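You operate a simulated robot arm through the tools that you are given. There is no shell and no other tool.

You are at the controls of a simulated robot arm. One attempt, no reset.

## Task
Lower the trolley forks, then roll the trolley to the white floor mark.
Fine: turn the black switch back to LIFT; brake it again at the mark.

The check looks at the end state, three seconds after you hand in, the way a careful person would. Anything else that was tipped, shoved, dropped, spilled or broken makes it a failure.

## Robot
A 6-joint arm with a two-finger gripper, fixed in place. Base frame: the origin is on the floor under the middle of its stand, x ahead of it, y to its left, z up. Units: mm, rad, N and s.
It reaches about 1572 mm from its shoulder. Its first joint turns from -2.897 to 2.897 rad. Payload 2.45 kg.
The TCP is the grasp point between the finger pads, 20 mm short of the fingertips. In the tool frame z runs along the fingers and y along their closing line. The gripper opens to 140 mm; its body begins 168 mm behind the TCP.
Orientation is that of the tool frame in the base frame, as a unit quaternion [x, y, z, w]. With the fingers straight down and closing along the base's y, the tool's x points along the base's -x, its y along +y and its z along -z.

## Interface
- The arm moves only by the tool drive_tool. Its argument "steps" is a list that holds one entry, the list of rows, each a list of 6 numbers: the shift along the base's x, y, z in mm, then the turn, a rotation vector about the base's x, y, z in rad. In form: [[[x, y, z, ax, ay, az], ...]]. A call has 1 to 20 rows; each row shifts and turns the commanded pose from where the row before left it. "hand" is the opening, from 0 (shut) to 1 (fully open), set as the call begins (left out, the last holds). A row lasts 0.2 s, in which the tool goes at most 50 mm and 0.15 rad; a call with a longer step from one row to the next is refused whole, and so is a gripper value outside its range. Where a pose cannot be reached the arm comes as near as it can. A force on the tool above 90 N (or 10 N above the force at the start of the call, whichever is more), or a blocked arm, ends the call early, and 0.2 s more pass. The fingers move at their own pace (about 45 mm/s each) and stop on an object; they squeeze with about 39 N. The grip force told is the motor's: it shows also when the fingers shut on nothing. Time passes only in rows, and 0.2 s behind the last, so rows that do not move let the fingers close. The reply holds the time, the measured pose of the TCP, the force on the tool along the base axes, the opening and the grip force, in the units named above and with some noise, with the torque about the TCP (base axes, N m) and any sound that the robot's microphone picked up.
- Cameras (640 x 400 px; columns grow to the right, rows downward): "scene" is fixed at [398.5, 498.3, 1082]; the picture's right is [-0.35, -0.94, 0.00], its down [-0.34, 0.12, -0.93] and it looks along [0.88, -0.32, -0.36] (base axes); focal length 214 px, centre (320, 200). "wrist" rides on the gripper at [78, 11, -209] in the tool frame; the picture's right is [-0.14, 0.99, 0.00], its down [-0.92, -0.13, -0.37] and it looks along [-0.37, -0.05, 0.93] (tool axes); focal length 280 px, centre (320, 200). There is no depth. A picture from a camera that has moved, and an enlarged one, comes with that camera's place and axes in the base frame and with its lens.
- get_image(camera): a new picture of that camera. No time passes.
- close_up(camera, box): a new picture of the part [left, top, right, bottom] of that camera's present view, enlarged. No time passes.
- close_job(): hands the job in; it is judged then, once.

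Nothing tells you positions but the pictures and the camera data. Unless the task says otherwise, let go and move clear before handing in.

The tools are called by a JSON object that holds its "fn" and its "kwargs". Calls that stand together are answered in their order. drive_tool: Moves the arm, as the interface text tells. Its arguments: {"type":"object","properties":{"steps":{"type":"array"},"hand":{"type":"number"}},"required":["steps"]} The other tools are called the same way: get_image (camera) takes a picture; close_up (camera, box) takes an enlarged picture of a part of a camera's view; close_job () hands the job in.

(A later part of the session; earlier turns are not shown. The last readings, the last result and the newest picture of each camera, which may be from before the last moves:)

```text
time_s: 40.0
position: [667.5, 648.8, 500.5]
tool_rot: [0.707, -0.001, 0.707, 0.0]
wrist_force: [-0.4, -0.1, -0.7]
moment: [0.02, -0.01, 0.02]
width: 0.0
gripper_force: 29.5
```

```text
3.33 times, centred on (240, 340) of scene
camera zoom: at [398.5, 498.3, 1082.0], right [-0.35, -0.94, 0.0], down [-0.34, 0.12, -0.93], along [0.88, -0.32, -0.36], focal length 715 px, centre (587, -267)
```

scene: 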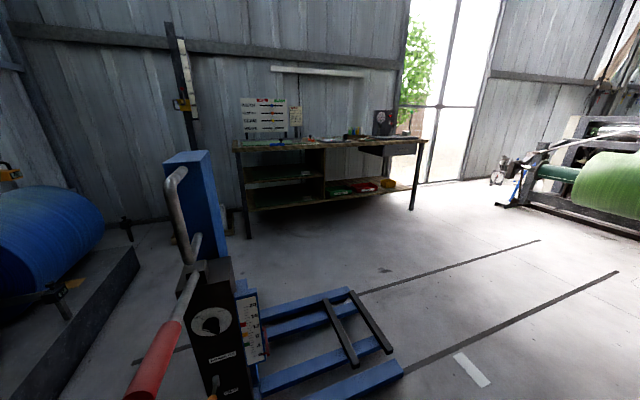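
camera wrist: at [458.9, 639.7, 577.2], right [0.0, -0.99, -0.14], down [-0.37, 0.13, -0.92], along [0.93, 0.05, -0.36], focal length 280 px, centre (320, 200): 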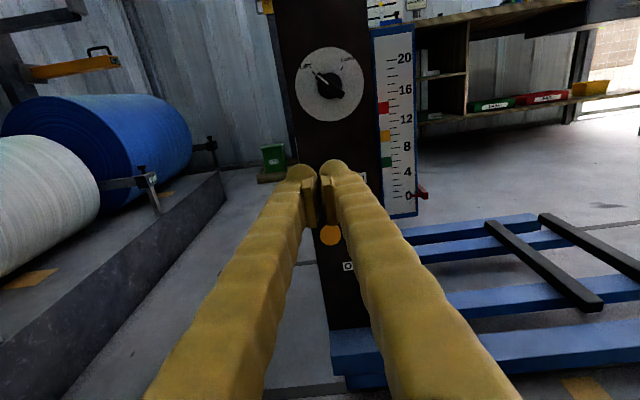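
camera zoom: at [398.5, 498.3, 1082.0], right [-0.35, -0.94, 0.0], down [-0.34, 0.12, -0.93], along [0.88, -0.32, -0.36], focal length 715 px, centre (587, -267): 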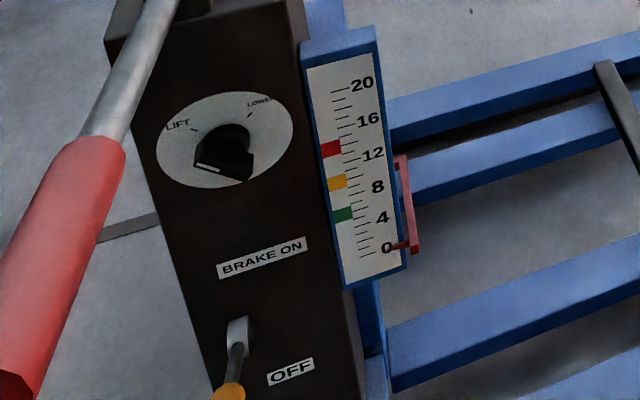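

The lever is steady. I'll advance the closed fingers over the knob and start pressing it down.

{"fn": "drive_tool", "kwargs": {"steps": [[[20, 0, 0, 0, 0, 0], [20, 0, 0, 0, 0, 0], [20, 0, 0, 0, 0, 0], [20, 0, 0, 0, 0, 0], [0, 0, -15, 0, 0, 0], [0, 0, -15, 0, 0, 0], [0, 0, -10, 0, 0, 0], [0, 0, -10, 0, 0, 0], [0, 0, -10, 0, 0, 0]]]}}

{"fn": "get_image", "kwargs": {"camera": "wrist"}}

{"fn": "get_image", "kwargs": {"camera": "scene"}}

```text
time_s: 42.0
position: [747.5, 649.9, 440.5]
tool_rot: [0.707, -0.001, 0.707, -0.001]
wrist_force: [-0.2, 1.0, -0.3]
moment: [-0.01, -0.01, 0.02]
width: 0.0
gripper_force: 29.4
```

```text
taken
camera wrist: at [539.6, 639.8, 517.8], right [0.0, -0.99, -0.14], down [-0.37, 0.13, -0.92], along [0.93, 0.05, -0.36], focal length 280 px, centre (320, 200)
```

wrist: 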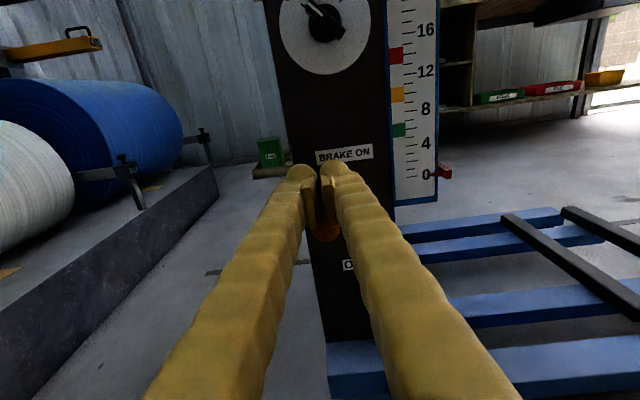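

```text
taken
```

scene: 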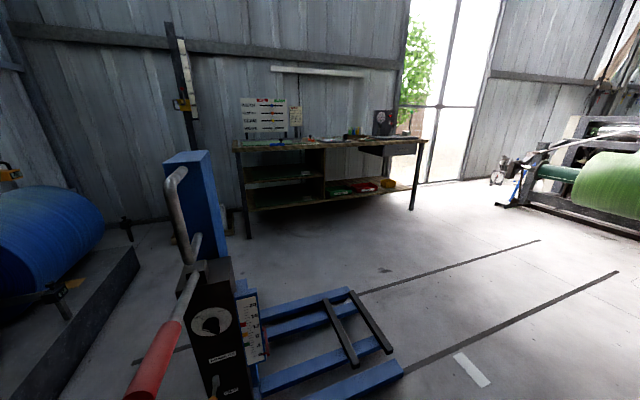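

{"fn": "drive_tool", "kwargs": {"steps": [[[0, 0, -8, 0, 0, 0], [0, 0, -8, 0, 0, 0], [0, 0, -8, 0, 0, 0], [0, 0, -8, 0, 0, 0], [0, 0, -8, 0, 0, 0], [0, 0, 0, 0, 0, 0]]]}}

{"fn": "close_up", "kwargs": {"camera": "wrist", "box": [240, 130, 400, 290]}}

{"fn": "close_up", "kwargs": {"camera": "scene", "box": [180, 280, 300, 400]}}

```text
time_s: 43.4
position: [746.6, 647.9, 400.3]
tool_rot: [0.707, -0.003, 0.707, 0.0]
wrist_force: [-1.1, -0.1, -0.2]
moment: [0.01, 0.03, 0.01]
width: 0.4
gripper_force: 30.0
```

```text
2.50 times, centred on (320, 210) of wrist
camera zoom: at [539.3, 638.7, 478.0], right [0.0, -0.99, -0.14], down [-0.37, 0.13, -0.92], along [0.93, 0.05, -0.36], focal length 701 px, centre (320, 175)
```

zoom: 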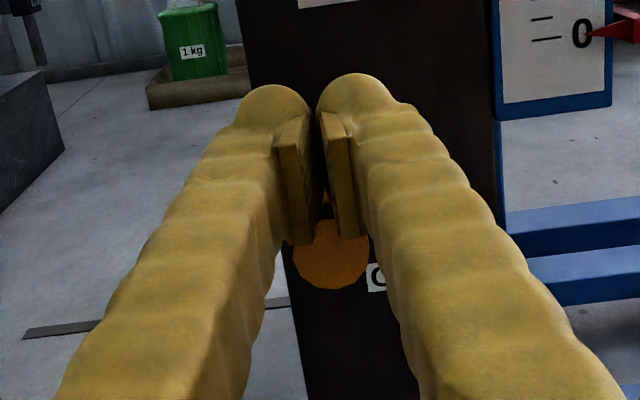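

```text
3.33 times, centred on (240, 340) of scene
camera zoom: at [398.5, 498.3, 1082.0], right [-0.35, -0.94, 0.0], down [-0.34, 0.12, -0.93], along [0.88, -0.32, -0.36], focal length 715 px, centre (587, -267)
```

zoom: 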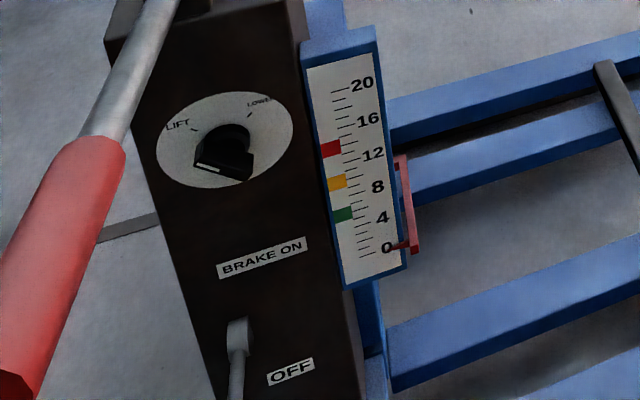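

The knob is following down with almost no resistance. I'll keep pressing toward OFF until it meets its stop.

{"fn": "drive_tool", "kwargs": {"steps": [[[0, 0, -8, 0, 0, 0], [0, 0, -8, 0, 0, 0], [0, 0, -8, 0, 0, 0], [0, 0, -8, 0, 0, 0], [0, 0, -8, 0, 0, 0], [0, 0, 0, 0, 0, 0]]]}}

{"fn": "close_up", "kwargs": {"camera": "wrist", "box": [240, 130, 400, 290]}}

{"fn": "close_up", "kwargs": {"camera": "scene", "box": [180, 280, 300, 400]}}

```text
time_s: 44.8
position: [747.4, 649.0, 361.5]
tool_rot: [0.707, -0.001, 0.707, -0.001]
wrist_force: [-0.2, -0.3, 0.3]
moment: [0.0, 0.01, 0.04]
width: 0.2
gripper_force: 28.9
```

```text
2.50 times, centred on (320, 210) of wrist
camera zoom: at [539.6, 638.7, 438.8], right [0.0, -0.99, -0.14], down [-0.37, 0.13, -0.92], along [0.93, 0.05, -0.36], focal length 701 px, centre (320, 175)
```

zoom: 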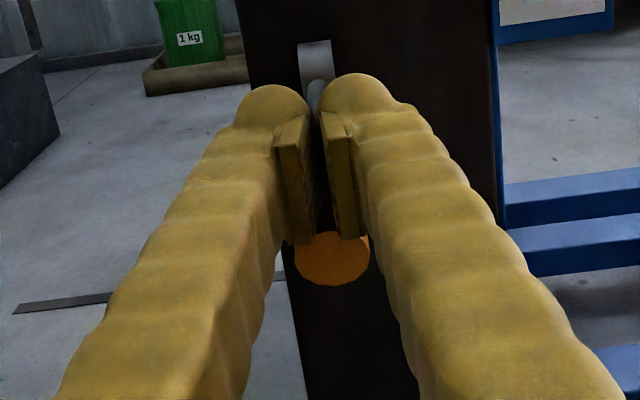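

```text
3.33 times, centred on (240, 340) of scene
camera zoom: at [398.5, 498.3, 1082.0], right [-0.35, -0.94, 0.0], down [-0.34, 0.12, -0.93], along [0.88, -0.32, -0.36], focal length 715 px, centre (587, -267)
```

zoom: 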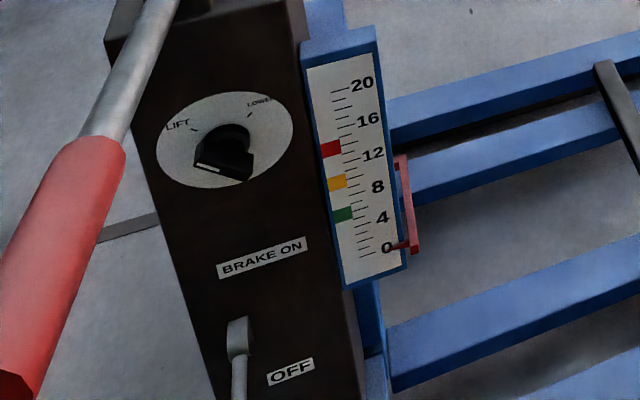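

{"fn": "drive_tool", "kwargs": {"steps": [[[0, 0, -8, 0, 0, 0], [0, 0, -8, 0, 0, 0], [0, 0, -8, 0, 0, 0], [0, 0, -8, 0, 0, 0], [0, 0, 0, 0, 0, 0]]]}}

{"fn": "close_up", "kwargs": {"camera": "wrist", "box": [240, 130, 400, 290]}}

{"fn": "close_up", "kwargs": {"camera": "scene", "box": [180, 280, 300, 400]}}

```text
time_s: 46.0
position: [746.0, 647.7, 329.2]
tool_rot: [0.707, -0.002, 0.707, -0.002]
wrist_force: [-0.3, -0.4, -0.5]
moment: [0.02, 0.01, 0.02]
width: 0.0
gripper_force: 28.5
```

```text
2.50 times, centred on (320, 210) of wrist
camera zoom: at [538.6, 638.0, 406.6], right [0.0, -0.99, -0.14], down [-0.37, 0.13, -0.92], along [0.93, 0.05, -0.36], focal length 701 px, centre (320, 175)
```

zoom: 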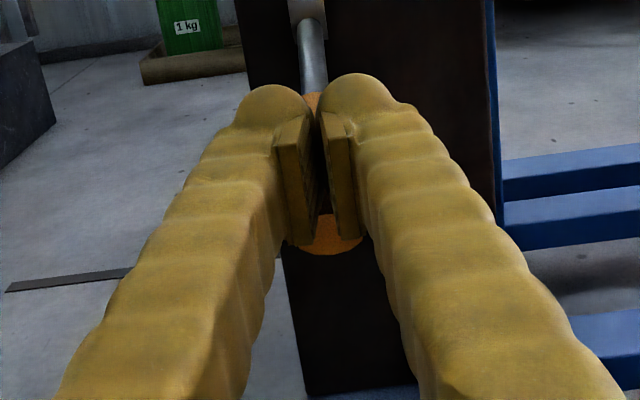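

```text
3.33 times, centred on (240, 340) of scene
camera zoom: at [398.5, 498.3, 1082.0], right [-0.35, -0.94, 0.0], down [-0.34, 0.12, -0.93], along [0.88, -0.32, -0.36], focal length 715 px, centre (587, -267)
```

zoom: 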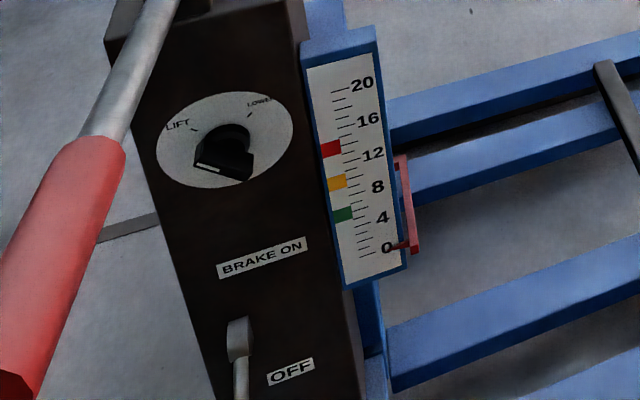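

{"fn": "drive_tool", "kwargs": {"steps": [[[0, 0, -7, 0, 0, 0], [0, 0, -7, 0, 0, 0], [0, 0, -7, 0, 0, 0], [0, 0, 0, 0, 0, 0]]]}}

{"fn": "close_up", "kwargs": {"camera": "wrist", "box": [240, 130, 400, 290]}}

{"fn": "close_up", "kwargs": {"camera": "scene", "box": [180, 280, 300, 400]}}

```text
time_s: 46.6
position: [748.1, 649.4, 325.4]
tool_rot: [0.702, -0.004, 0.712, -0.001]
wrist_force: [-31.7, -17.0, 38.1]
moment: [-0.5, -0.17, -0.2]
width: 5.9
gripper_force: 29.7
stopped in row 2: the force on the tool passed its limit at 106 N (the readings are from after the stop); the commanded pose is now the measured one
```

```text
2.50 times, centred on (320, 210) of wrist
camera zoom: at [538.4, 640.3, 400.0], right [0.0, -0.99, -0.14], down [-0.36, 0.13, -0.93], along [0.93, 0.05, -0.35], focal length 701 px, centre (320, 175)
```

zoom: 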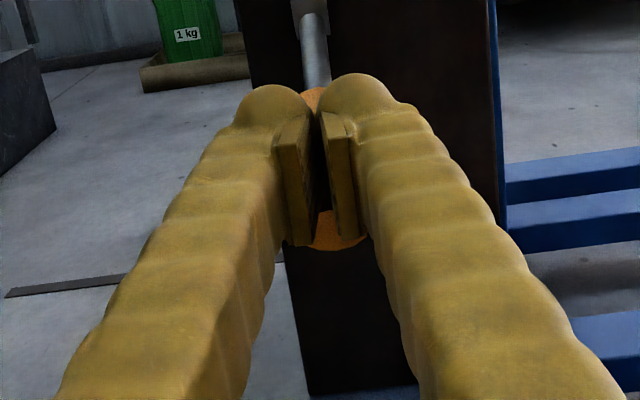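

```text
3.33 times, centred on (240, 340) of scene
camera zoom: at [398.5, 498.3, 1082.0], right [-0.35, -0.94, 0.0], down [-0.34, 0.12, -0.93], along [0.88, -0.32, -0.36], focal length 715 px, centre (587, -267)
```

zoom: 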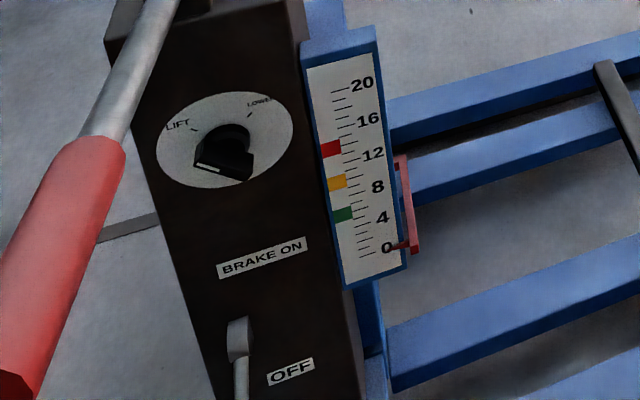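

The lever has reached its lower stop (OFF). I'll lift the fingers off and check that it stays down.

{"fn": "drive_tool", "kwargs": {"steps": [[[0, 0, 8, 0, 0, 0], [0, 0, 10, 0, 0, 0], [0, 0, 15, 0, 0, 0], [-10, 0, 20, 0, 0, 0], [-20, 0, 30, 0, 0, 0], [-30, 0, 30, 0, 0, 0], [-30, 0, 10, 0, 0, 0], [-30, 0, 10, 0, 0, 0]]]}}

{"fn": "get_image", "kwargs": {"camera": "wrist"}}

{"fn": "close_up", "kwargs": {"camera": "scene", "box": [180, 280, 300, 400]}}

```text
time_s: 48.4
position: [629.4, 650.1, 456.4]
tool_rot: [0.703, -0.003, 0.711, -0.001]
wrist_force: [-0.3, 0.1, 0.2]
moment: [-0.01, 0.0, 0.01]
width: 0.0
gripper_force: 29.1
```

```text
taken
camera wrist: at [420.6, 640.9, 532.2], right [0.0, -0.99, -0.14], down [-0.36, 0.13, -0.92], along [0.93, 0.05, -0.35], focal length 280 px, centre (320, 200)
```

wrist: 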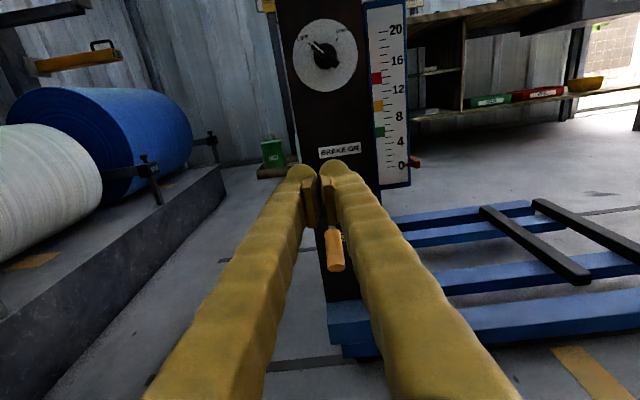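

```text
3.33 times, centred on (240, 340) of scene
camera zoom: at [398.5, 498.3, 1082.0], right [-0.35, -0.94, 0.0], down [-0.34, 0.12, -0.93], along [0.88, -0.32, -0.36], focal length 715 px, centre (587, -267)
```

zoom: 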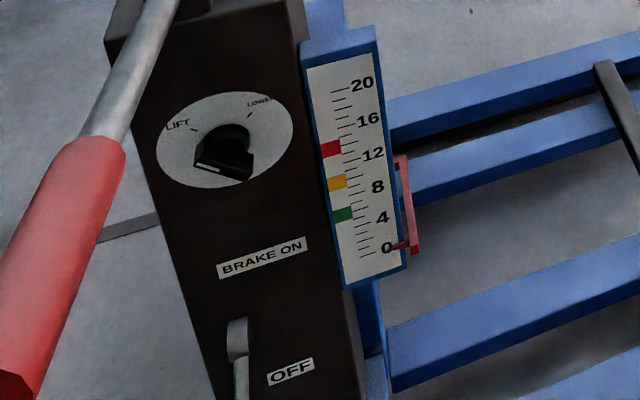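

The brake stays at OFF. The trolley's U-handle reaches toward me from the column, and its upper arm runs along x at about y=630, z=961. I'll back out sideways, rise clear of the red lever, and set up to grip that arm from above.

{"fn": "drive_tool", "kwargs": {"steps": [[[0, -40, 15, 0, 0, 0], [0, -40, 15, 0, 0, 0], [5, -40, 15, 0, 0, 0], [10, -40, 15, 0, 0, 0], [10, -40, 20, 0, 0, 0], [10, -40, 30, 0, 0, 0], [10, -15, 40, 0, 0, 0], [10, 0, 45, 0, 0, 0], [10, 0, 45, 0, 0, 0], [5, 0, 45, 0, 0, 0], [0, 0, 45, 0, 0, 0], [0, 0, 45, 0, 0, 0], [0, 0, 45, 0, 0, 0], [0, 0, 45, 0, 0, 0], [0, 0, 45, 0, 0, 0], [0, 0, 45, 0, 0, 0], [0, 0, 45, 0, 0, 0], [0, 0, 40, 0, 0, 0]]]}}

{"fn": "get_image", "kwargs": {"camera": "scene"}}

```text
refused: row 6 steps farther than a row can; nothing moved
```

```text
taken
```

scene: 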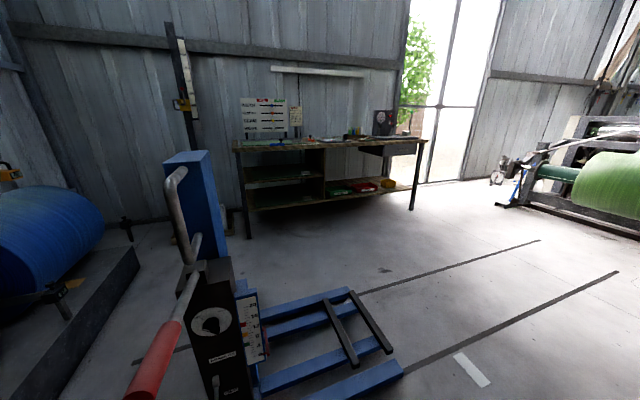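

One row was too long, so nothing moved. I'll send the same route with shorter steps.

{"fn": "drive_tool", "kwargs": {"steps": [[[0, -40, 15, 0, 0, 0], [0, -40, 15, 0, 0, 0], [5, -40, 15, 0, 0, 0], [10, -40, 15, 0, 0, 0], [10, -40, 20, 0, 0, 0], [10, -35, 25, 0, 0, 0], [10, -15, 40, 0, 0, 0], [10, 0, 45, 0, 0, 0], [10, 0, 45, 0, 0, 0], [5, 0, 45, 0, 0, 0], [0, 0, 45, 0, 0, 0], [0, 0, 45, 0, 0, 0], [0, 0, 45, 0, 0, 0], [0, 0, 45, 0, 0, 0], [0, 0, 45, 0, 0, 0], [0, 0, 45, 0, 0, 0], [0, 0, 45, 0, 0, 0], [0, 0, 40, 0, 0, 0]]]}}

{"fn": "get_image", "kwargs": {"camera": "wrist"}}

{"fn": "get_image", "kwargs": {"camera": "scene"}}

```text
time_s: 52.2
position: [696.7, 402.0, 1089.1]
tool_rot: [0.703, -0.003, 0.711, -0.001]
wrist_force: [0.6, 0.3, 0.2]
moment: [-0.02, -0.03, 0.01]
width: 0.0
gripper_force: 29.4
```

```text
taken
camera wrist: at [488.2, 393.3, 1165.6], right [0.0, -0.99, -0.14], down [-0.36, 0.13, -0.92], along [0.93, 0.05, -0.36], focal length 280 px, centre (320, 200)
```

wrist: 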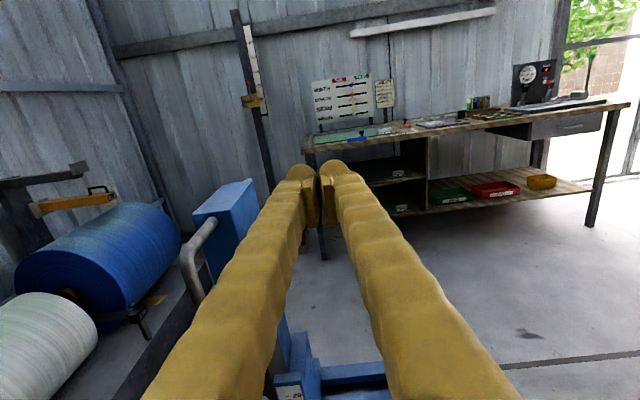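

```text
taken
```

scene: 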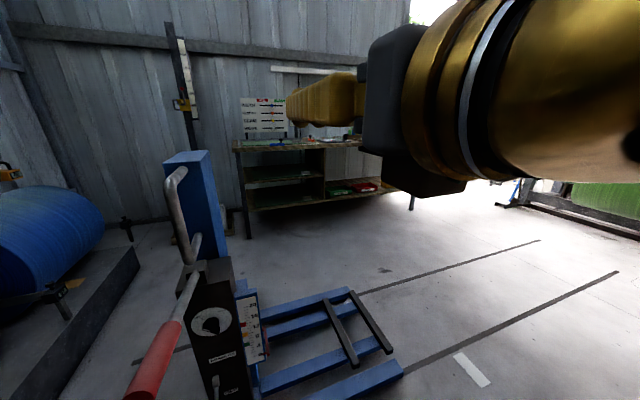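

{"fn": "drive_tool", "kwargs": {"steps": [[[9, 3, 5, 0, 0.1438, 0], [9, 3, 5, 0, 0.1438, 0], [9, 3, 5, 0, 0.1438, 0], [9, 3, 5, 0, 0.1438, 0], [9, 3, 5, 0, 0.1438, 0], [9, 3, 5, 0, 0.1438, 0], [9, 3, 5, 0, 0.1438, 0], [9, 3, 5, 0, 0.1438, 0], [9, 3, 5, 0, 0.1438, 0], [9, 3, 5, 0, 0.1438, 0], [9, 3, 5, 0, 0.1438, 0]]]}}

{"fn": "get_image", "kwargs": {"camera": "wrist"}}

```text
time_s: 54.6
position: [798.7, 433.4, 1148.2]
tool_rot: [1.0, -0.003, -0.001, 0.001]
wrist_force: [0.2, -0.2, 0.7]
moment: [0.03, -0.08, -0.03]
width: 0.0
gripper_force: 29.3
```

```text
taken
camera wrist: at [877.1, 423.8, 1355.9], right [-0.14, -0.99, 0.0], down [-0.92, 0.13, 0.37], along [-0.37, 0.05, -0.93], focal length 280 px, centre (320, 200)
```

wrist: 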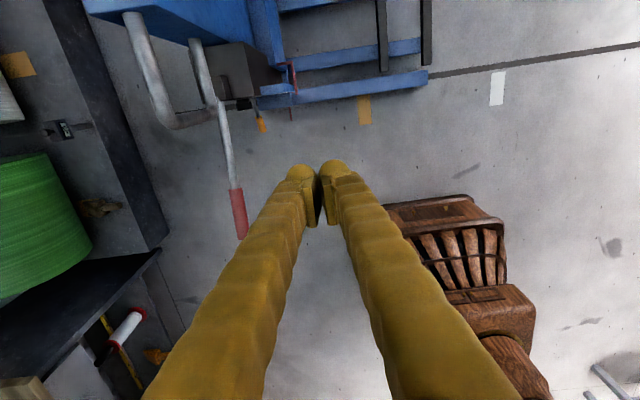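

This view shows the red pointer on the trolley's base, the yellow mark, and the white target mark. I'll zoom in to measure the distance along y.

{"fn": "close_up", "kwargs": {"camera": "wrist", "box": [230, 50, 390, 150]}}

{"fn": "close_up", "kwargs": {"camera": "wrist", "box": [430, 40, 590, 140]}}

{"fn": "close_up", "kwargs": {"camera": "wrist", "box": [90, 0, 290, 140]}}

```text
4.00 times, centred on (310, 100) of wrist
camera zoom: at [877.1, 423.8, 1355.9], right [-0.14, -0.99, 0.0], down [-0.92, 0.13, 0.37], along [-0.37, 0.05, -0.93], focal length 1122 px, centre (360, 600)
```

zoom: 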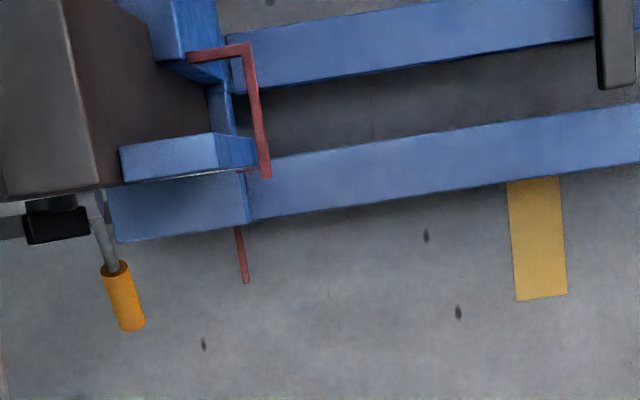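

```text
4.00 times, centred on (510, 90) of wrist
camera zoom: at [877.1, 423.8, 1355.9], right [-0.14, -0.99, 0.0], down [-0.92, 0.13, 0.37], along [-0.37, 0.05, -0.93], focal length 1122 px, centre (-440, 640)
```

zoom: 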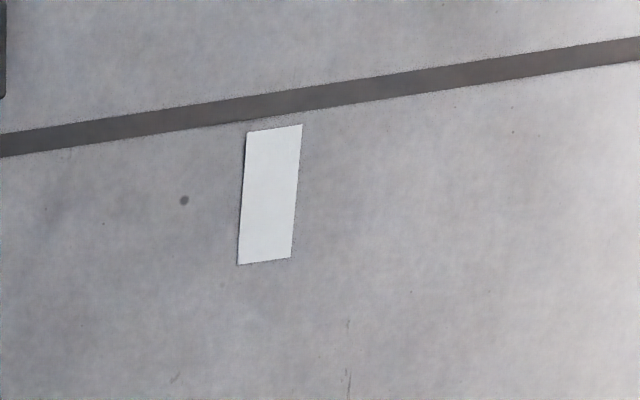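

```text
2.86 times, centred on (190, 70) of wrist
camera zoom: at [877.1, 423.8, 1355.9], right [-0.14, -0.99, 0.0], down [-0.92, 0.13, 0.37], along [-0.37, 0.05, -0.93], focal length 801 px, centre (691, 571)
```

zoom: 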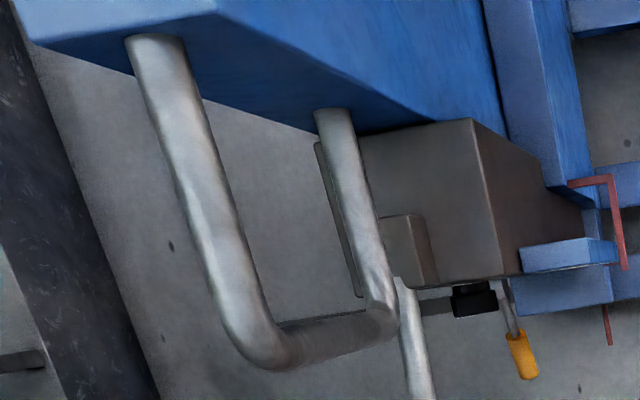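

The pointer is near y≈565, the white mark's centre is at y≈-368, and the handle's upper arm is at y≈635, z≈961. I'll open the fingers and come over that arm.

{"fn": "drive_tool", "kwargs": {"steps": [[[18, 28.8, -5, 0, 0, 0], [18, 28.8, -5, 0, 0, 0], [18, 28.8, -5, 0, 0, 0], [18, 28.8, -5, 0, 0, 0], [18, 28.8, -5, 0, 0, 0], [18, 28.8, -5, 0, 0, 0], [18, 28.8, -5, 0, 0, 0], [0, 0, 0, 0, 0, 0]]], "hand": 0.6}}

{"fn": "get_image", "kwargs": {"camera": "wrist"}}

{"fn": "get_image", "kwargs": {"camera": "scene"}}

```text
time_s: 56.4
position: [920.9, 630.7, 1109.4]
tool_rot: [1.0, -0.003, 0.0, 0.002]
wrist_force: [0.3, 0.3, -0.4]
moment: [0.03, 0.0, 0.01]
width: 84.1
gripper_force: 0.2
```

```text
taken
camera wrist: at [1001.4, 622.4, 1318.5], right [-0.14, -0.99, 0.0], down [-0.92, 0.13, 0.37], along [-0.37, 0.05, -0.93], focal length 280 px, centre (320, 200)
```

wrist: 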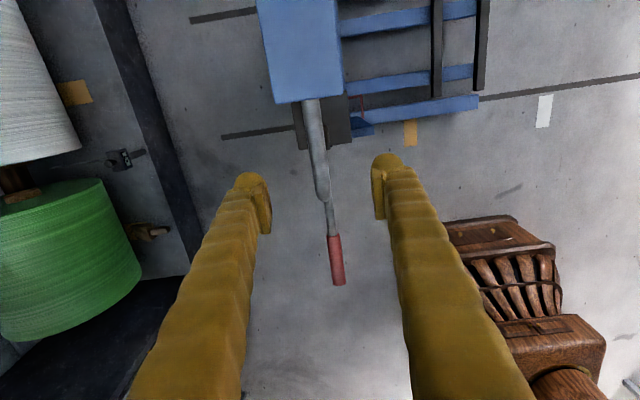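

```text
taken
```

scene: 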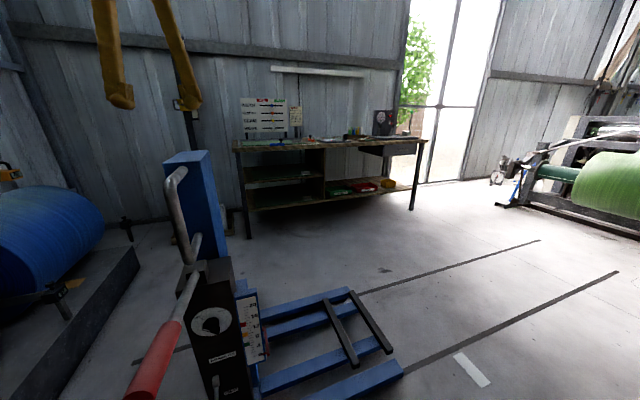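

{"fn": "drive_tool", "kwargs": {"steps": [[[0, 3, -30, 0, 0, 0], [0, 0, -30, 0, 0, 0], [0, 0, -30, 0, 0, 0], [0, 0, -25, 0, 0, 0], [0, 0, -20, 0, 0, 0], [0, 0, -13, 0, 0, 0]]]}}

{"fn": "get_image", "kwargs": {"camera": "wrist"}}

{"fn": "get_image", "kwargs": {"camera": "scene"}}

```text
time_s: 57.8
position: [922.6, 638.5, 962.9]
tool_rot: [1.0, -0.003, 0.0, 0.001]
wrist_force: [-0.8, 0.2, -0.8]
moment: [-0.02, 0.01, 0.05]
width: 83.9
gripper_force: 0.2
```

```text
taken
camera wrist: at [1001.9, 628.9, 1171.1], right [-0.14, -0.99, 0.0], down [-0.92, 0.13, 0.37], along [-0.36, 0.05, -0.93], focal length 280 px, centre (320, 200)
```

wrist: 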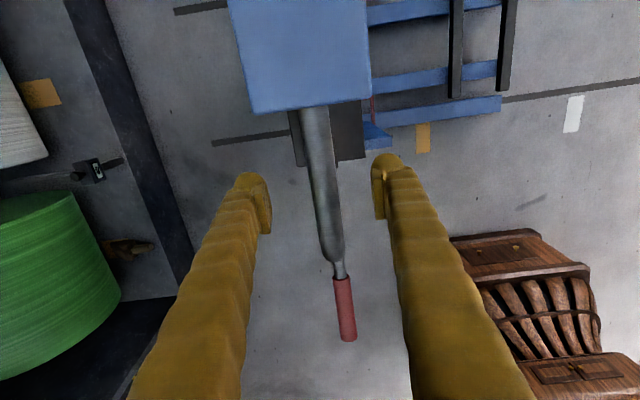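

```text
taken
```

scene: 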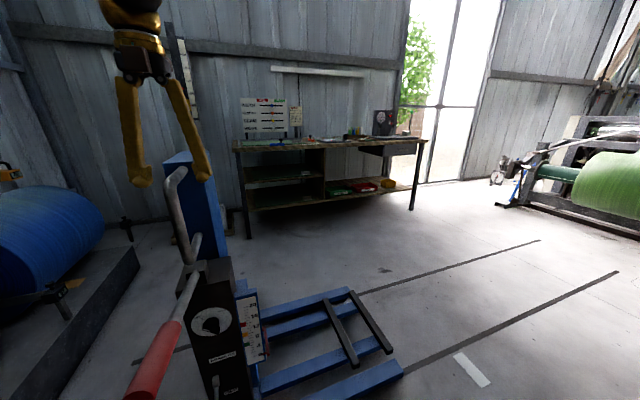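

{"fn": "drive_tool", "kwargs": {"steps": [[[0, -2, 0, 0, 0, 0], [0, 0, 0, 0, 0, 0], [0, 0, 0, 0, 0, 0], [0, 0, 0, 0, 0, 0], [0, 0, 0, 0, 0, 0]]], "hand": 0.0}}

```text
time_s: 59.0
position: [922.9, 636.3, 962.6]
tool_rot: [1.0, -0.002, 0.0, 0.002]
wrist_force: [0.6, -1.4, 0.1]
moment: [0.0, 0.0, 0.0]
width: 0.2
gripper_force: 17.9
```

The fingers closed to nothing, so they aren't on the handle. I'll look at where they are.

{"fn": "close_up", "kwargs": {"camera": "wrist", "box": [220, 80, 420, 280]}}

{"fn": "close_up", "kwargs": {"camera": "scene", "box": [100, 80, 260, 280]}}

```text
2.00 times, centred on (320, 180) of wrist
camera zoom: at [1002.3, 626.5, 1170.7], right [-0.14, -0.99, 0.0], down [-0.92, 0.13, 0.37], along [-0.37, 0.05, -0.93], focal length 561 px, centre (320, 240)
```

zoom: 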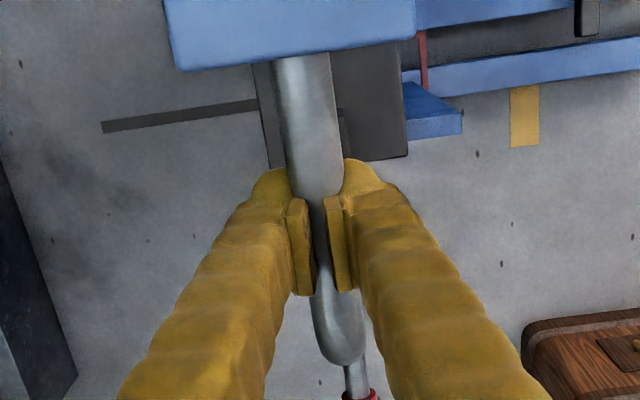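

```text
2.00 times, centred on (180, 180) of scene
camera zoom: at [398.5, 498.3, 1082.0], right [-0.35, -0.94, 0.0], down [-0.34, 0.12, -0.93], along [0.88, -0.32, -0.36], focal length 429 px, centre (600, 240)
```

zoom: 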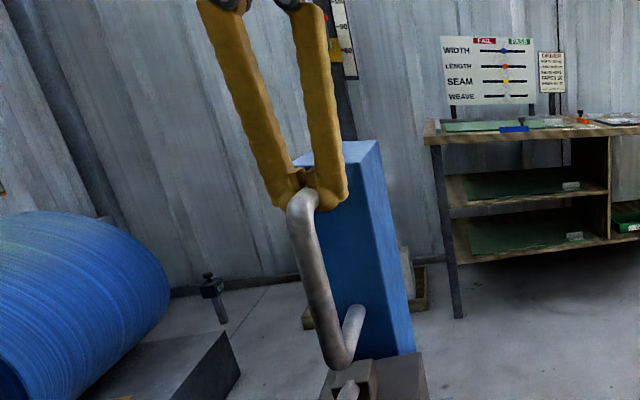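

{"fn": "close_up", "kwargs": {"camera": "wrist", "box": [280, 140, 360, 220]}}

{"fn": "close_up", "kwargs": {"camera": "scene", "box": [150, 140, 230, 200]}}

```text
5.00 times, centred on (320, 180) of wrist
camera zoom: at [1002.3, 626.5, 1170.7], right [-0.14, -0.99, 0.0], down [-0.92, 0.13, 0.37], along [-0.37, 0.05, -0.93], focal length 1402 px, centre (320, 300)
```

zoom: 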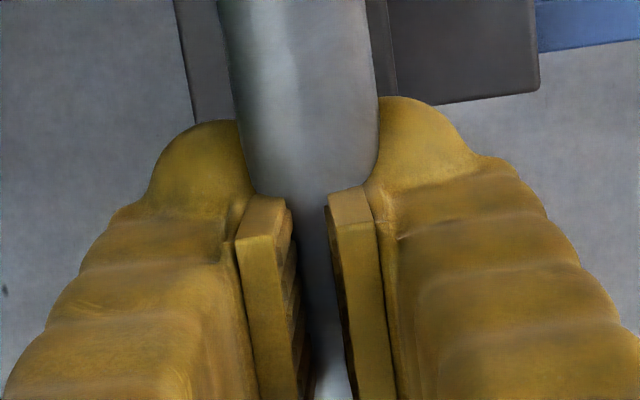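

```text
6.67 times, centred on (190, 170) of scene
camera zoom: at [398.5, 498.3, 1082.0], right [-0.35, -0.94, 0.0], down [-0.34, 0.12, -0.93], along [0.88, -0.32, -0.36], focal length 1430 px, centre (1187, 400)
```

zoom: 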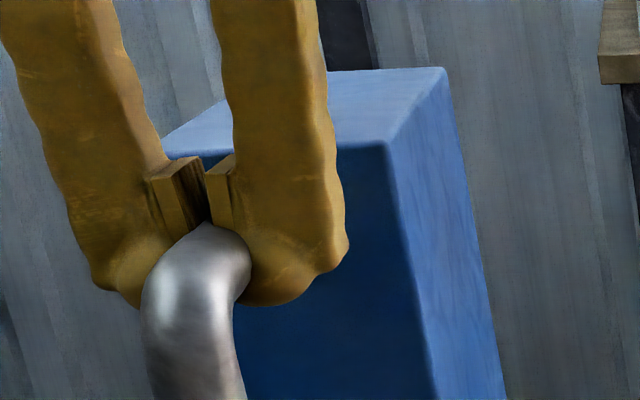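

The pads closed just above the tube, which sits a bit lower than I estimated. I'll open, go down about 22 mm, and close again.

{"fn": "drive_tool", "kwargs": {"steps": [[[0, 0, 0, 0, 0, 0], [0, 0, 0, 0, 0, 0], [0, 0, 0, 0, 0, 0], [0, 0, 0, 0, 0, 0], [0, 0, -12, 0, 0, 0], [0, 0, -10, 0, 0, 0]]], "hand": 0.5}}

{"fn": "drive_tool", "kwargs": {"steps": [[[0, 0, 0, 0, 0, 0], [0, 0, 0, 0, 0, 0], [0, 0, 0, 0, 0, 0], [0, 0, 0, 0, 0, 0], [0, 0, 0, 0, 0, 0]]], "hand": 0.0}}

{"fn": "close_up", "kwargs": {"camera": "wrist", "box": [280, 140, 360, 220]}}

{"fn": "close_up", "kwargs": {"camera": "scene", "box": [150, 140, 230, 200]}}

```text
time_s: 60.4
position: [921.2, 635.3, 942.9]
tool_rot: [1.0, -0.002, 0.0, 0.002]
wrist_force: [0.0, 0.9, 0.3]
moment: [0.01, -0.01, 0.02]
width: 70.1
gripper_force: 0.0
```

```text
time_s: 61.6
position: [920.2, 635.2, 941.4]
tool_rot: [1.0, -0.003, 0.0, 0.001]
wrist_force: [0.7, 0.4, -0.6]
moment: [-0.02, -0.04, 0.01]
width: 0.0
gripper_force: 27.4
```

```text
5.00 times, centred on (320, 180) of wrist
camera zoom: at [1000.5, 626.0, 1149.9], right [-0.14, -0.99, 0.0], down [-0.92, 0.13, 0.37], along [-0.37, 0.05, -0.93], focal length 1402 px, centre (320, 300)
```

zoom: 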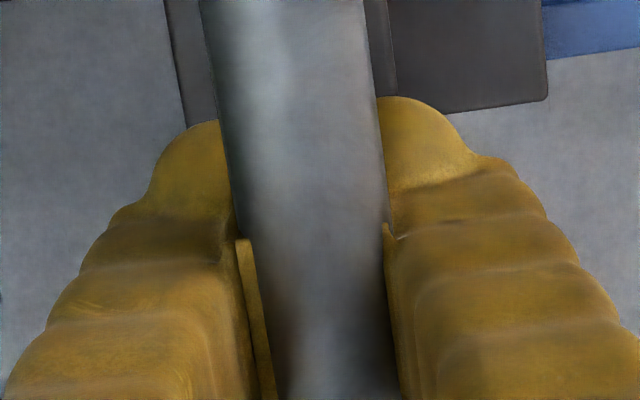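

```text
6.67 times, centred on (190, 170) of scene
camera zoom: at [398.5, 498.3, 1082.0], right [-0.35, -0.94, 0.0], down [-0.34, 0.12, -0.93], along [0.88, -0.32, -0.36], focal length 1430 px, centre (1187, 400)
```

zoom: 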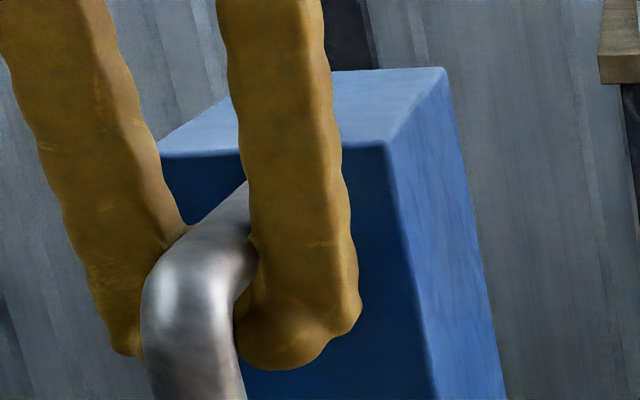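

The fingers pass through the tube, so the handle gives no grip here. The blue column is solid and about 75 mm wide in y (≈599–675), so I'll rise, open fully, and straddle the column top instead.

{"fn": "drive_tool", "kwargs": {"steps": [[[0, 0, 5, 0, 0, 0], [0, 0, 10, 0, 0, 0], [0, 0, 20, 0, 0, 0], [0, 0, 35, 0, 0, 0], [0, 0, 45, 0, 0, 0], [0, 0, 25, 0, 0, 0], [25, 0, 0, 0, 0, 0], [30, 0, 0, 0, 0, 0], [30, 0, 0, 0, 0, 0], [30, 0, 0, 0, 0, 0], [0, 0, 0, 0, 0, 0]]], "hand": 1.0}}

{"fn": "get_image", "kwargs": {"camera": "wrist"}}

{"fn": "get_image", "kwargs": {"camera": "scene"}}

```text
time_s: 64.0
position: [1008.5, 619.5, 1072.7]
tool_rot: [1.0, -0.003, 0.0, 0.001]
wrist_force: [-0.7, 0.6, 0.4]
moment: [0.0, 0.01, 0.02]
width: 140.0
gripper_force: 0.1
out of reach, approached as far as the arm can: row 9, 10
```

```text
taken
camera wrist: at [1087.5, 610.0, 1281.3], right [-0.14, -0.99, 0.0], down [-0.92, 0.13, 0.37], along [-0.37, 0.05, -0.93], focal length 280 px, centre (320, 200)
```

wrist: 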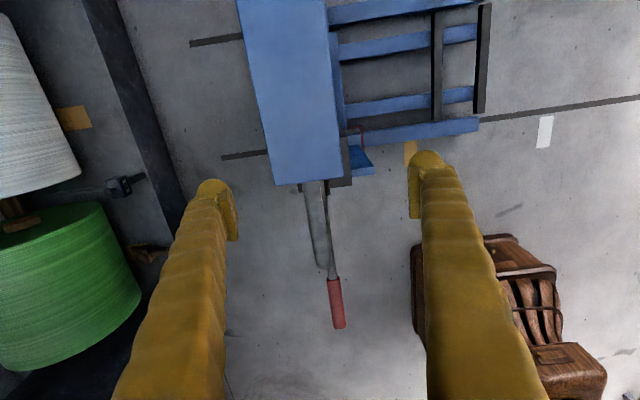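

```text
taken
```

scene: 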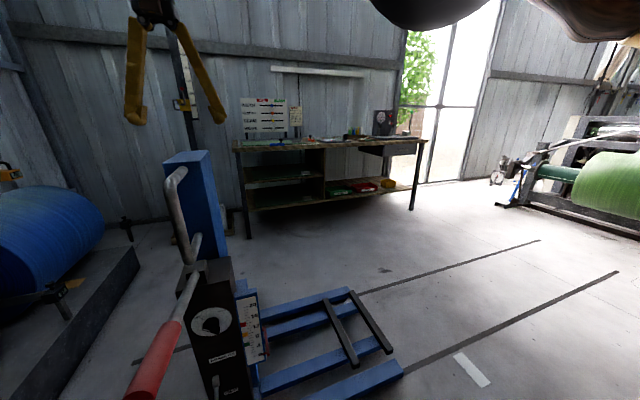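

Reach ends at about x≈1010 at this height, which still overlaps the column front (x≥988). I'll re-centre on y≈637 while descending slightly, then check alignment.

{"fn": "drive_tool", "kwargs": {"steps": [[[0, 4, -12, 0, 0, 0], [0, 4, -12, 0, 0, 0], [0, 4, -12, 0, 0, 0], [2, 4, -12, 0, 0, 0]]]}}

{"fn": "get_image", "kwargs": {"camera": "wrist"}}

```text
time_s: 65.0
position: [1007.3, 637.0, 1024.0]
tool_rot: [1.0, -0.002, -0.001, 0.002]
wrist_force: [-0.9, 0.4, 0.2]
moment: [0.03, 0.02, 0.02]
width: 139.9
gripper_force: 0.0
```

```text
taken
camera wrist: at [1086.5, 627.9, 1232.6], right [-0.14, -0.99, 0.0], down [-0.92, 0.13, 0.37], along [-0.37, 0.05, -0.93], focal length 280 px, centre (320, 200)
```

wrist: 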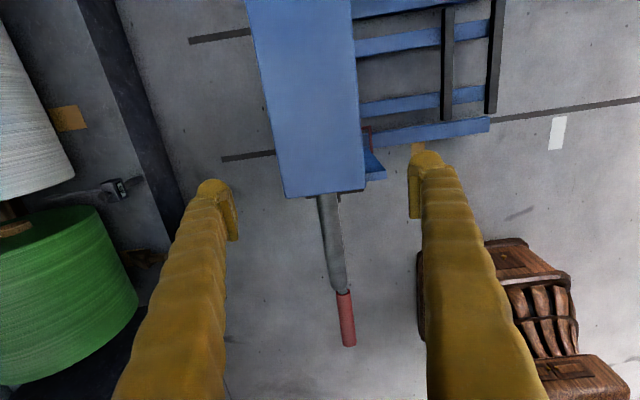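

{"fn": "drive_tool", "kwargs": {"steps": [[[0, -1, -15, 0, 0, 0], [0, -1, -15, 0, 0, 0], [3, -1, -15, 0, 0, 0], [4, 0, -15, 0, 0, 0], [4, 0, -12, 0, 0, 0], [4, 0, -8, 0, 0, 0]]]}}

{"fn": "get_image", "kwargs": {"camera": "wrist"}}

{"fn": "get_image", "kwargs": {"camera": "scene"}}

```text
time_s: 66.4
position: [1024.8, 633.3, 943.7]
tool_rot: [1.0, -0.004, 0.0, 0.001]
wrist_force: [-0.6, 0.5, 1.2]
moment: [0.0, 0.0, -0.01]
width: 140.0
gripper_force: 0.1
```

```text
taken
camera wrist: at [1103.5, 624.4, 1152.7], right [-0.14, -0.99, 0.0], down [-0.92, 0.14, 0.37], along [-0.37, 0.05, -0.93], focal length 280 px, centre (320, 200)
```

wrist: 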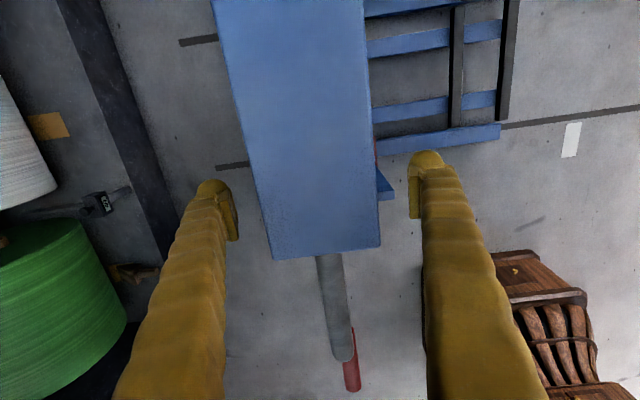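

```text
taken
```

scene: 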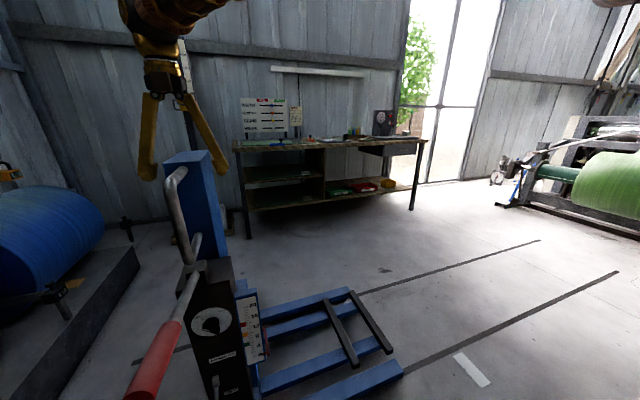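

The fingers straddle the column top. Closing now.

{"fn": "drive_tool", "kwargs": {"steps": [[[0, 0, 0, 0, 0, 0], [0, 0, 0, 0, 0, 0], [0, 0, 0, 0, 0, 0], [0, 0, 0, 0, 0, 0], [0, 0, 0, 0, 0, 0]]], "hand": 0.4}}

{"fn": "close_up", "kwargs": {"camera": "wrist", "box": [160, 100, 480, 300]}}

```text
time_s: 67.6
position: [1023.1, 633.6, 943.6]
tool_rot: [1.0, -0.003, -0.001, 0.002]
wrist_force: [-1.2, -2.5, -1.3]
moment: [0.07, 0.03, 0.42]
width: 86.7
gripper_force: 41.2
```

```text
2.00 times, centred on (320, 200) of wrist
camera zoom: at [1103.4, 624.5, 1152.8], right [-0.14, -0.99, 0.0], down [-0.92, 0.13, 0.37], along [-0.37, 0.05, -0.93], focal length 561 px, centre (320, 200)
```

zoom: 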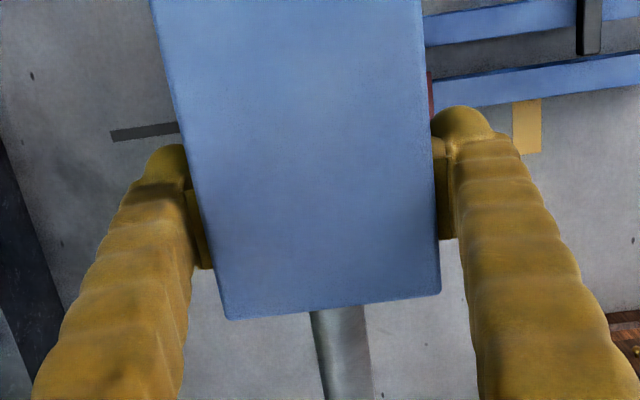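

The grip is firm on the column (41 N). I'll start rolling gently in -y and check the resistance.

{"fn": "drive_tool", "kwargs": {"steps": [[[0, -4, 0, 0, 0, 0], [0, -6, 0, 0, 0, 0], [0, -8, 0, 0, 0, 0], [0, -8, 0, 0, 0, 0], [0, -6, 0, 0, 0, 0], [0, -4, 0, 0, 0, 0]]]}}

{"fn": "get_image", "kwargs": {"camera": "wrist"}}

{"fn": "get_image", "kwargs": {"camera": "scene"}}

```text
time_s: 69.0
position: [1023.0, 597.0, 944.0]
tool_rot: [1.0, -0.004, -0.002, 0.003]
wrist_force: [-44.0, 0.6, 5.1]
moment: [-0.02, -0.83, 0.76]
width: 86.8
gripper_force: 44.8
```

```text
taken
camera wrist: at [1103.4, 588.5, 1152.5], right [-0.14, -0.99, 0.01], down [-0.92, 0.14, 0.37], along [-0.37, 0.05, -0.93], focal length 280 px, centre (320, 200)
```

wrist: 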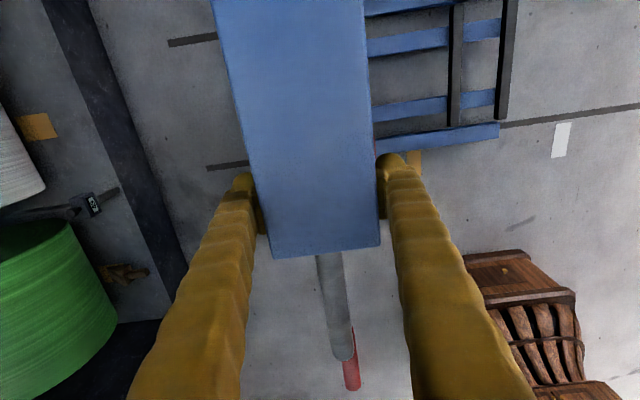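

```text
taken
```

scene: 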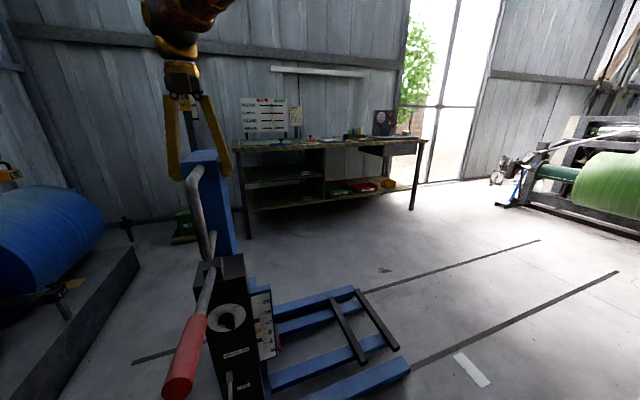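

The trolley rolls with the gripper. There's some x-load building, so I'll relieve it slightly and continue in stages.

{"fn": "drive_tool", "kwargs": {"steps": [[[-1, -5, 0, 0, 0, 0], [-1, -10, 0, 0, 0, 0], [0, -15, 0, 0, 0, 0], [0, -20, 0, 0, 0, 0], [0, -20, 0, 0, 0, 0], [0, -20, 0, 0, 0, 0], [0, -20, 0, 0, 0, 0], [0, -15, 0, 0, 0, 0], [0, -10, 0, 0, 0, 0], [0, -5, 0, 0, 0, 0]]]}}

{"fn": "get_image", "kwargs": {"camera": "scene"}}

```text
time_s: 71.2
position: [1020.4, 457.3, 945.1]
tool_rot: [1.0, -0.004, -0.001, 0.003]
wrist_force: [-22.3, -13.1, 3.6]
moment: [0.19, 0.29, 1.02]
width: 86.8
gripper_force: 45.0
```

```text
taken
```

scene: 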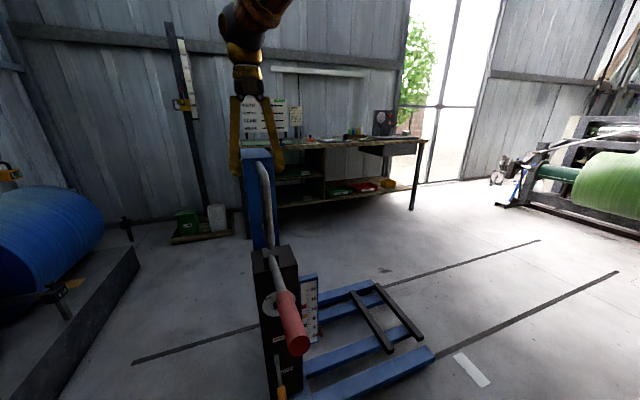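

{"fn": "drive_tool", "kwargs": {"steps": [[[-0.5, -5, 0, 0, 0, 0], [-0.5, -10, 0, 0, 0, 0], [0, -15, 0, 0, 0, 0], [0, -20, 0, 0, 0, 0], [0, -22, 0, 0, 0, 0], [0, -22, 0, 0, 0, 0], [0, -22, 0, 0, 0, 0], [0, -22, 0, 0, 0, 0], [0, -22, 0, 0, 0, 0], [0, -20, 0, 0, 0, 0], [0, -15, 0, 0, 0, 0], [0, -10, 0, 0, 0, 0], [0, -5, 0, 0, 0, 0]]]}}

{"fn": "get_image", "kwargs": {"camera": "scene"}}

{"fn": "get_image", "kwargs": {"camera": "wrist"}}

```text
time_s: 74.0
position: [1021.2, 250.9, 944.1]
tool_rot: [1.0, -0.002, 0.002, 0.001]
wrist_force: [42.4, 7.5, -2.5]
moment: [-0.31, 0.55, 0.45]
width: 86.5
gripper_force: 45.4
```

```text
taken
```

scene: 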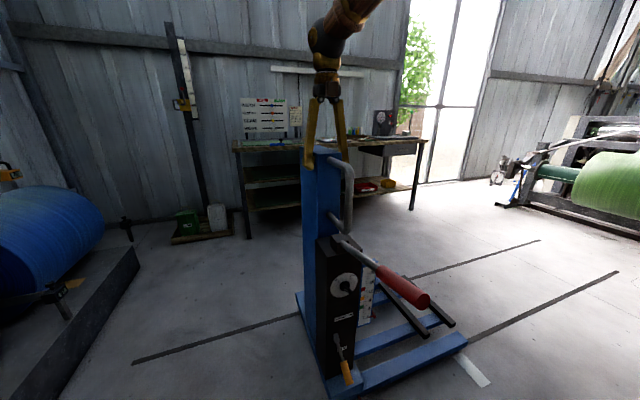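

```text
taken
camera wrist: at [1100.4, 241.7, 1152.9], right [-0.14, -0.99, 0.0], down [-0.92, 0.13, 0.37], along [-0.36, 0.05, -0.93], focal length 280 px, centre (320, 200)
```

wrist: 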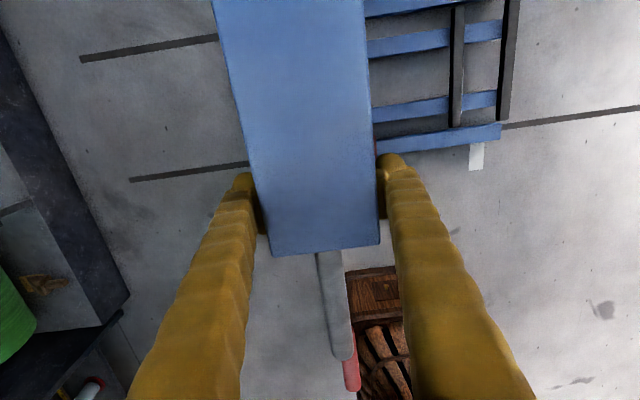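

Rolling well; the trolley tracks straight. Continuing with a small x correction.

{"fn": "drive_tool", "kwargs": {"steps": [[[1, -5, 0, 0, 0, 0], [0.5, -10, 0, 0, 0, 0], [0, -15, 0, 0, 0, 0], [0, -20, 0, 0, 0, 0], [0, -22, 0, 0, 0, 0], [0, -22, 0, 0, 0, 0], [0, -22, 0, 0, 0, 0], [0, -22, 0, 0, 0, 0], [0, -22, 0, 0, 0, 0], [0, -20, 0, 0, 0, 0], [0, -15, 0, 0, 0, 0], [0, -10, 0, 0, 0, 0], [0, -5, 0, 0, 0, 0]]]}}

{"fn": "get_image", "kwargs": {"camera": "scene"}}

```text
time_s: 76.8
position: [1019.1, 83.2, 945.8]
tool_rot: [1.0, -0.016, 0.001, 0.011]
wrist_force: [39.0, -31.5, -23.0]
moment: [0.88, 1.01, 2.55]
width: 87.6
gripper_force: 45.3
out of reach, approached as far as the arm can: row 9, 10, 11, 12, 13
```

```text
taken
```

scene: 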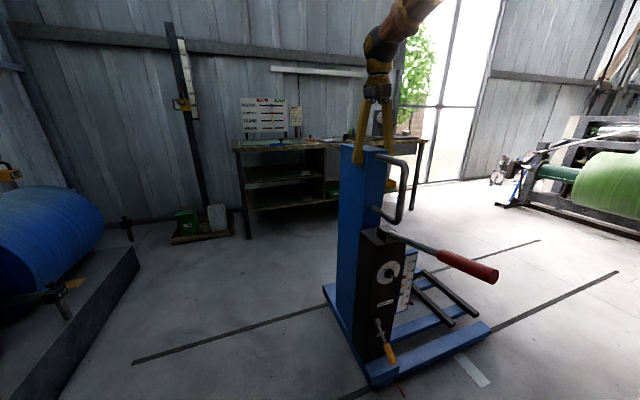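

The wrist has hit a joint limit in this orientation at y≈83. I'll let go, rise, turn the tool 180° about its axis, and take hold of the column again.

{"fn": "drive_tool", "kwargs": {"steps": [[[0, 0, 0, 0, 0, 0], [0, 0, 0, 0, 0, 0], [0, 0, 0, 0, 0, 0], [0, 0, 0, 0, 0, 0]]], "hand": 1.0}}

{"fn": "get_image", "kwargs": {"camera": "wrist"}}

```text
time_s: 77.8
position: [1018.1, 84.6, 946.6]
tool_rot: [1.0, -0.014, 0.001, 0.011]
wrist_force: [0.0, 0.5, 0.2]
moment: [0.03, 0.01, 0.03]
width: 140.1
gripper_force: 0.1
```

```text
taken
camera wrist: at [1096.9, 77.1, 1155.5], right [-0.17, -0.99, 0.02], down [-0.92, 0.16, 0.36], along [-0.36, 0.04, -0.93], focal length 280 px, centre (320, 200)
```

wrist: 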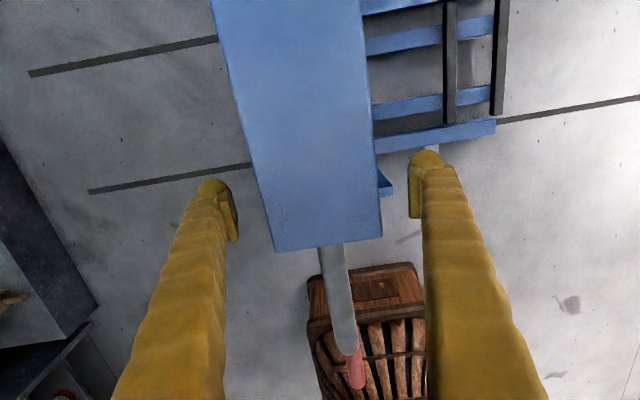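

{"fn": "drive_tool", "kwargs": {"steps": [[[0, 0, 20, 0, 0, 0], [0, 0, 30, 0, 0, 0], [0, 0, 40, 0, 0, 0], [0, 0, 40, 0, 0, 0], [-5, 0, 0, 0, 0, -0.14], [0, 0, 0, 0, 0, -0.14], [0, 0, 0, 0, 0, -0.14], [0, 0, 0, 0, 0, -0.14], [0, 0, 0, 0, 0, -0.14], [0, 0, 0, 0, 0, -0.14], [0, 0, 0, 0, 0, -0.14], [0, 0, 0, 0, 0, -0.14], [0, 0, 0, 0, 0, -0.14], [0, 0, 0, 0, 0, -0.14]]]}}

```text
time_s: 80.8
position: [1010.0, 114.5, 1074.5]
tool_rot: [0.762, -0.647, -0.001, 0.001]
wrist_force: [-0.3, 0.1, -0.4]
moment: [0.0, -0.02, 0.02]
width: 140.2
gripper_force: 0.0
out of reach, approached as far as the arm can: row 1, 2, 3, 4
```

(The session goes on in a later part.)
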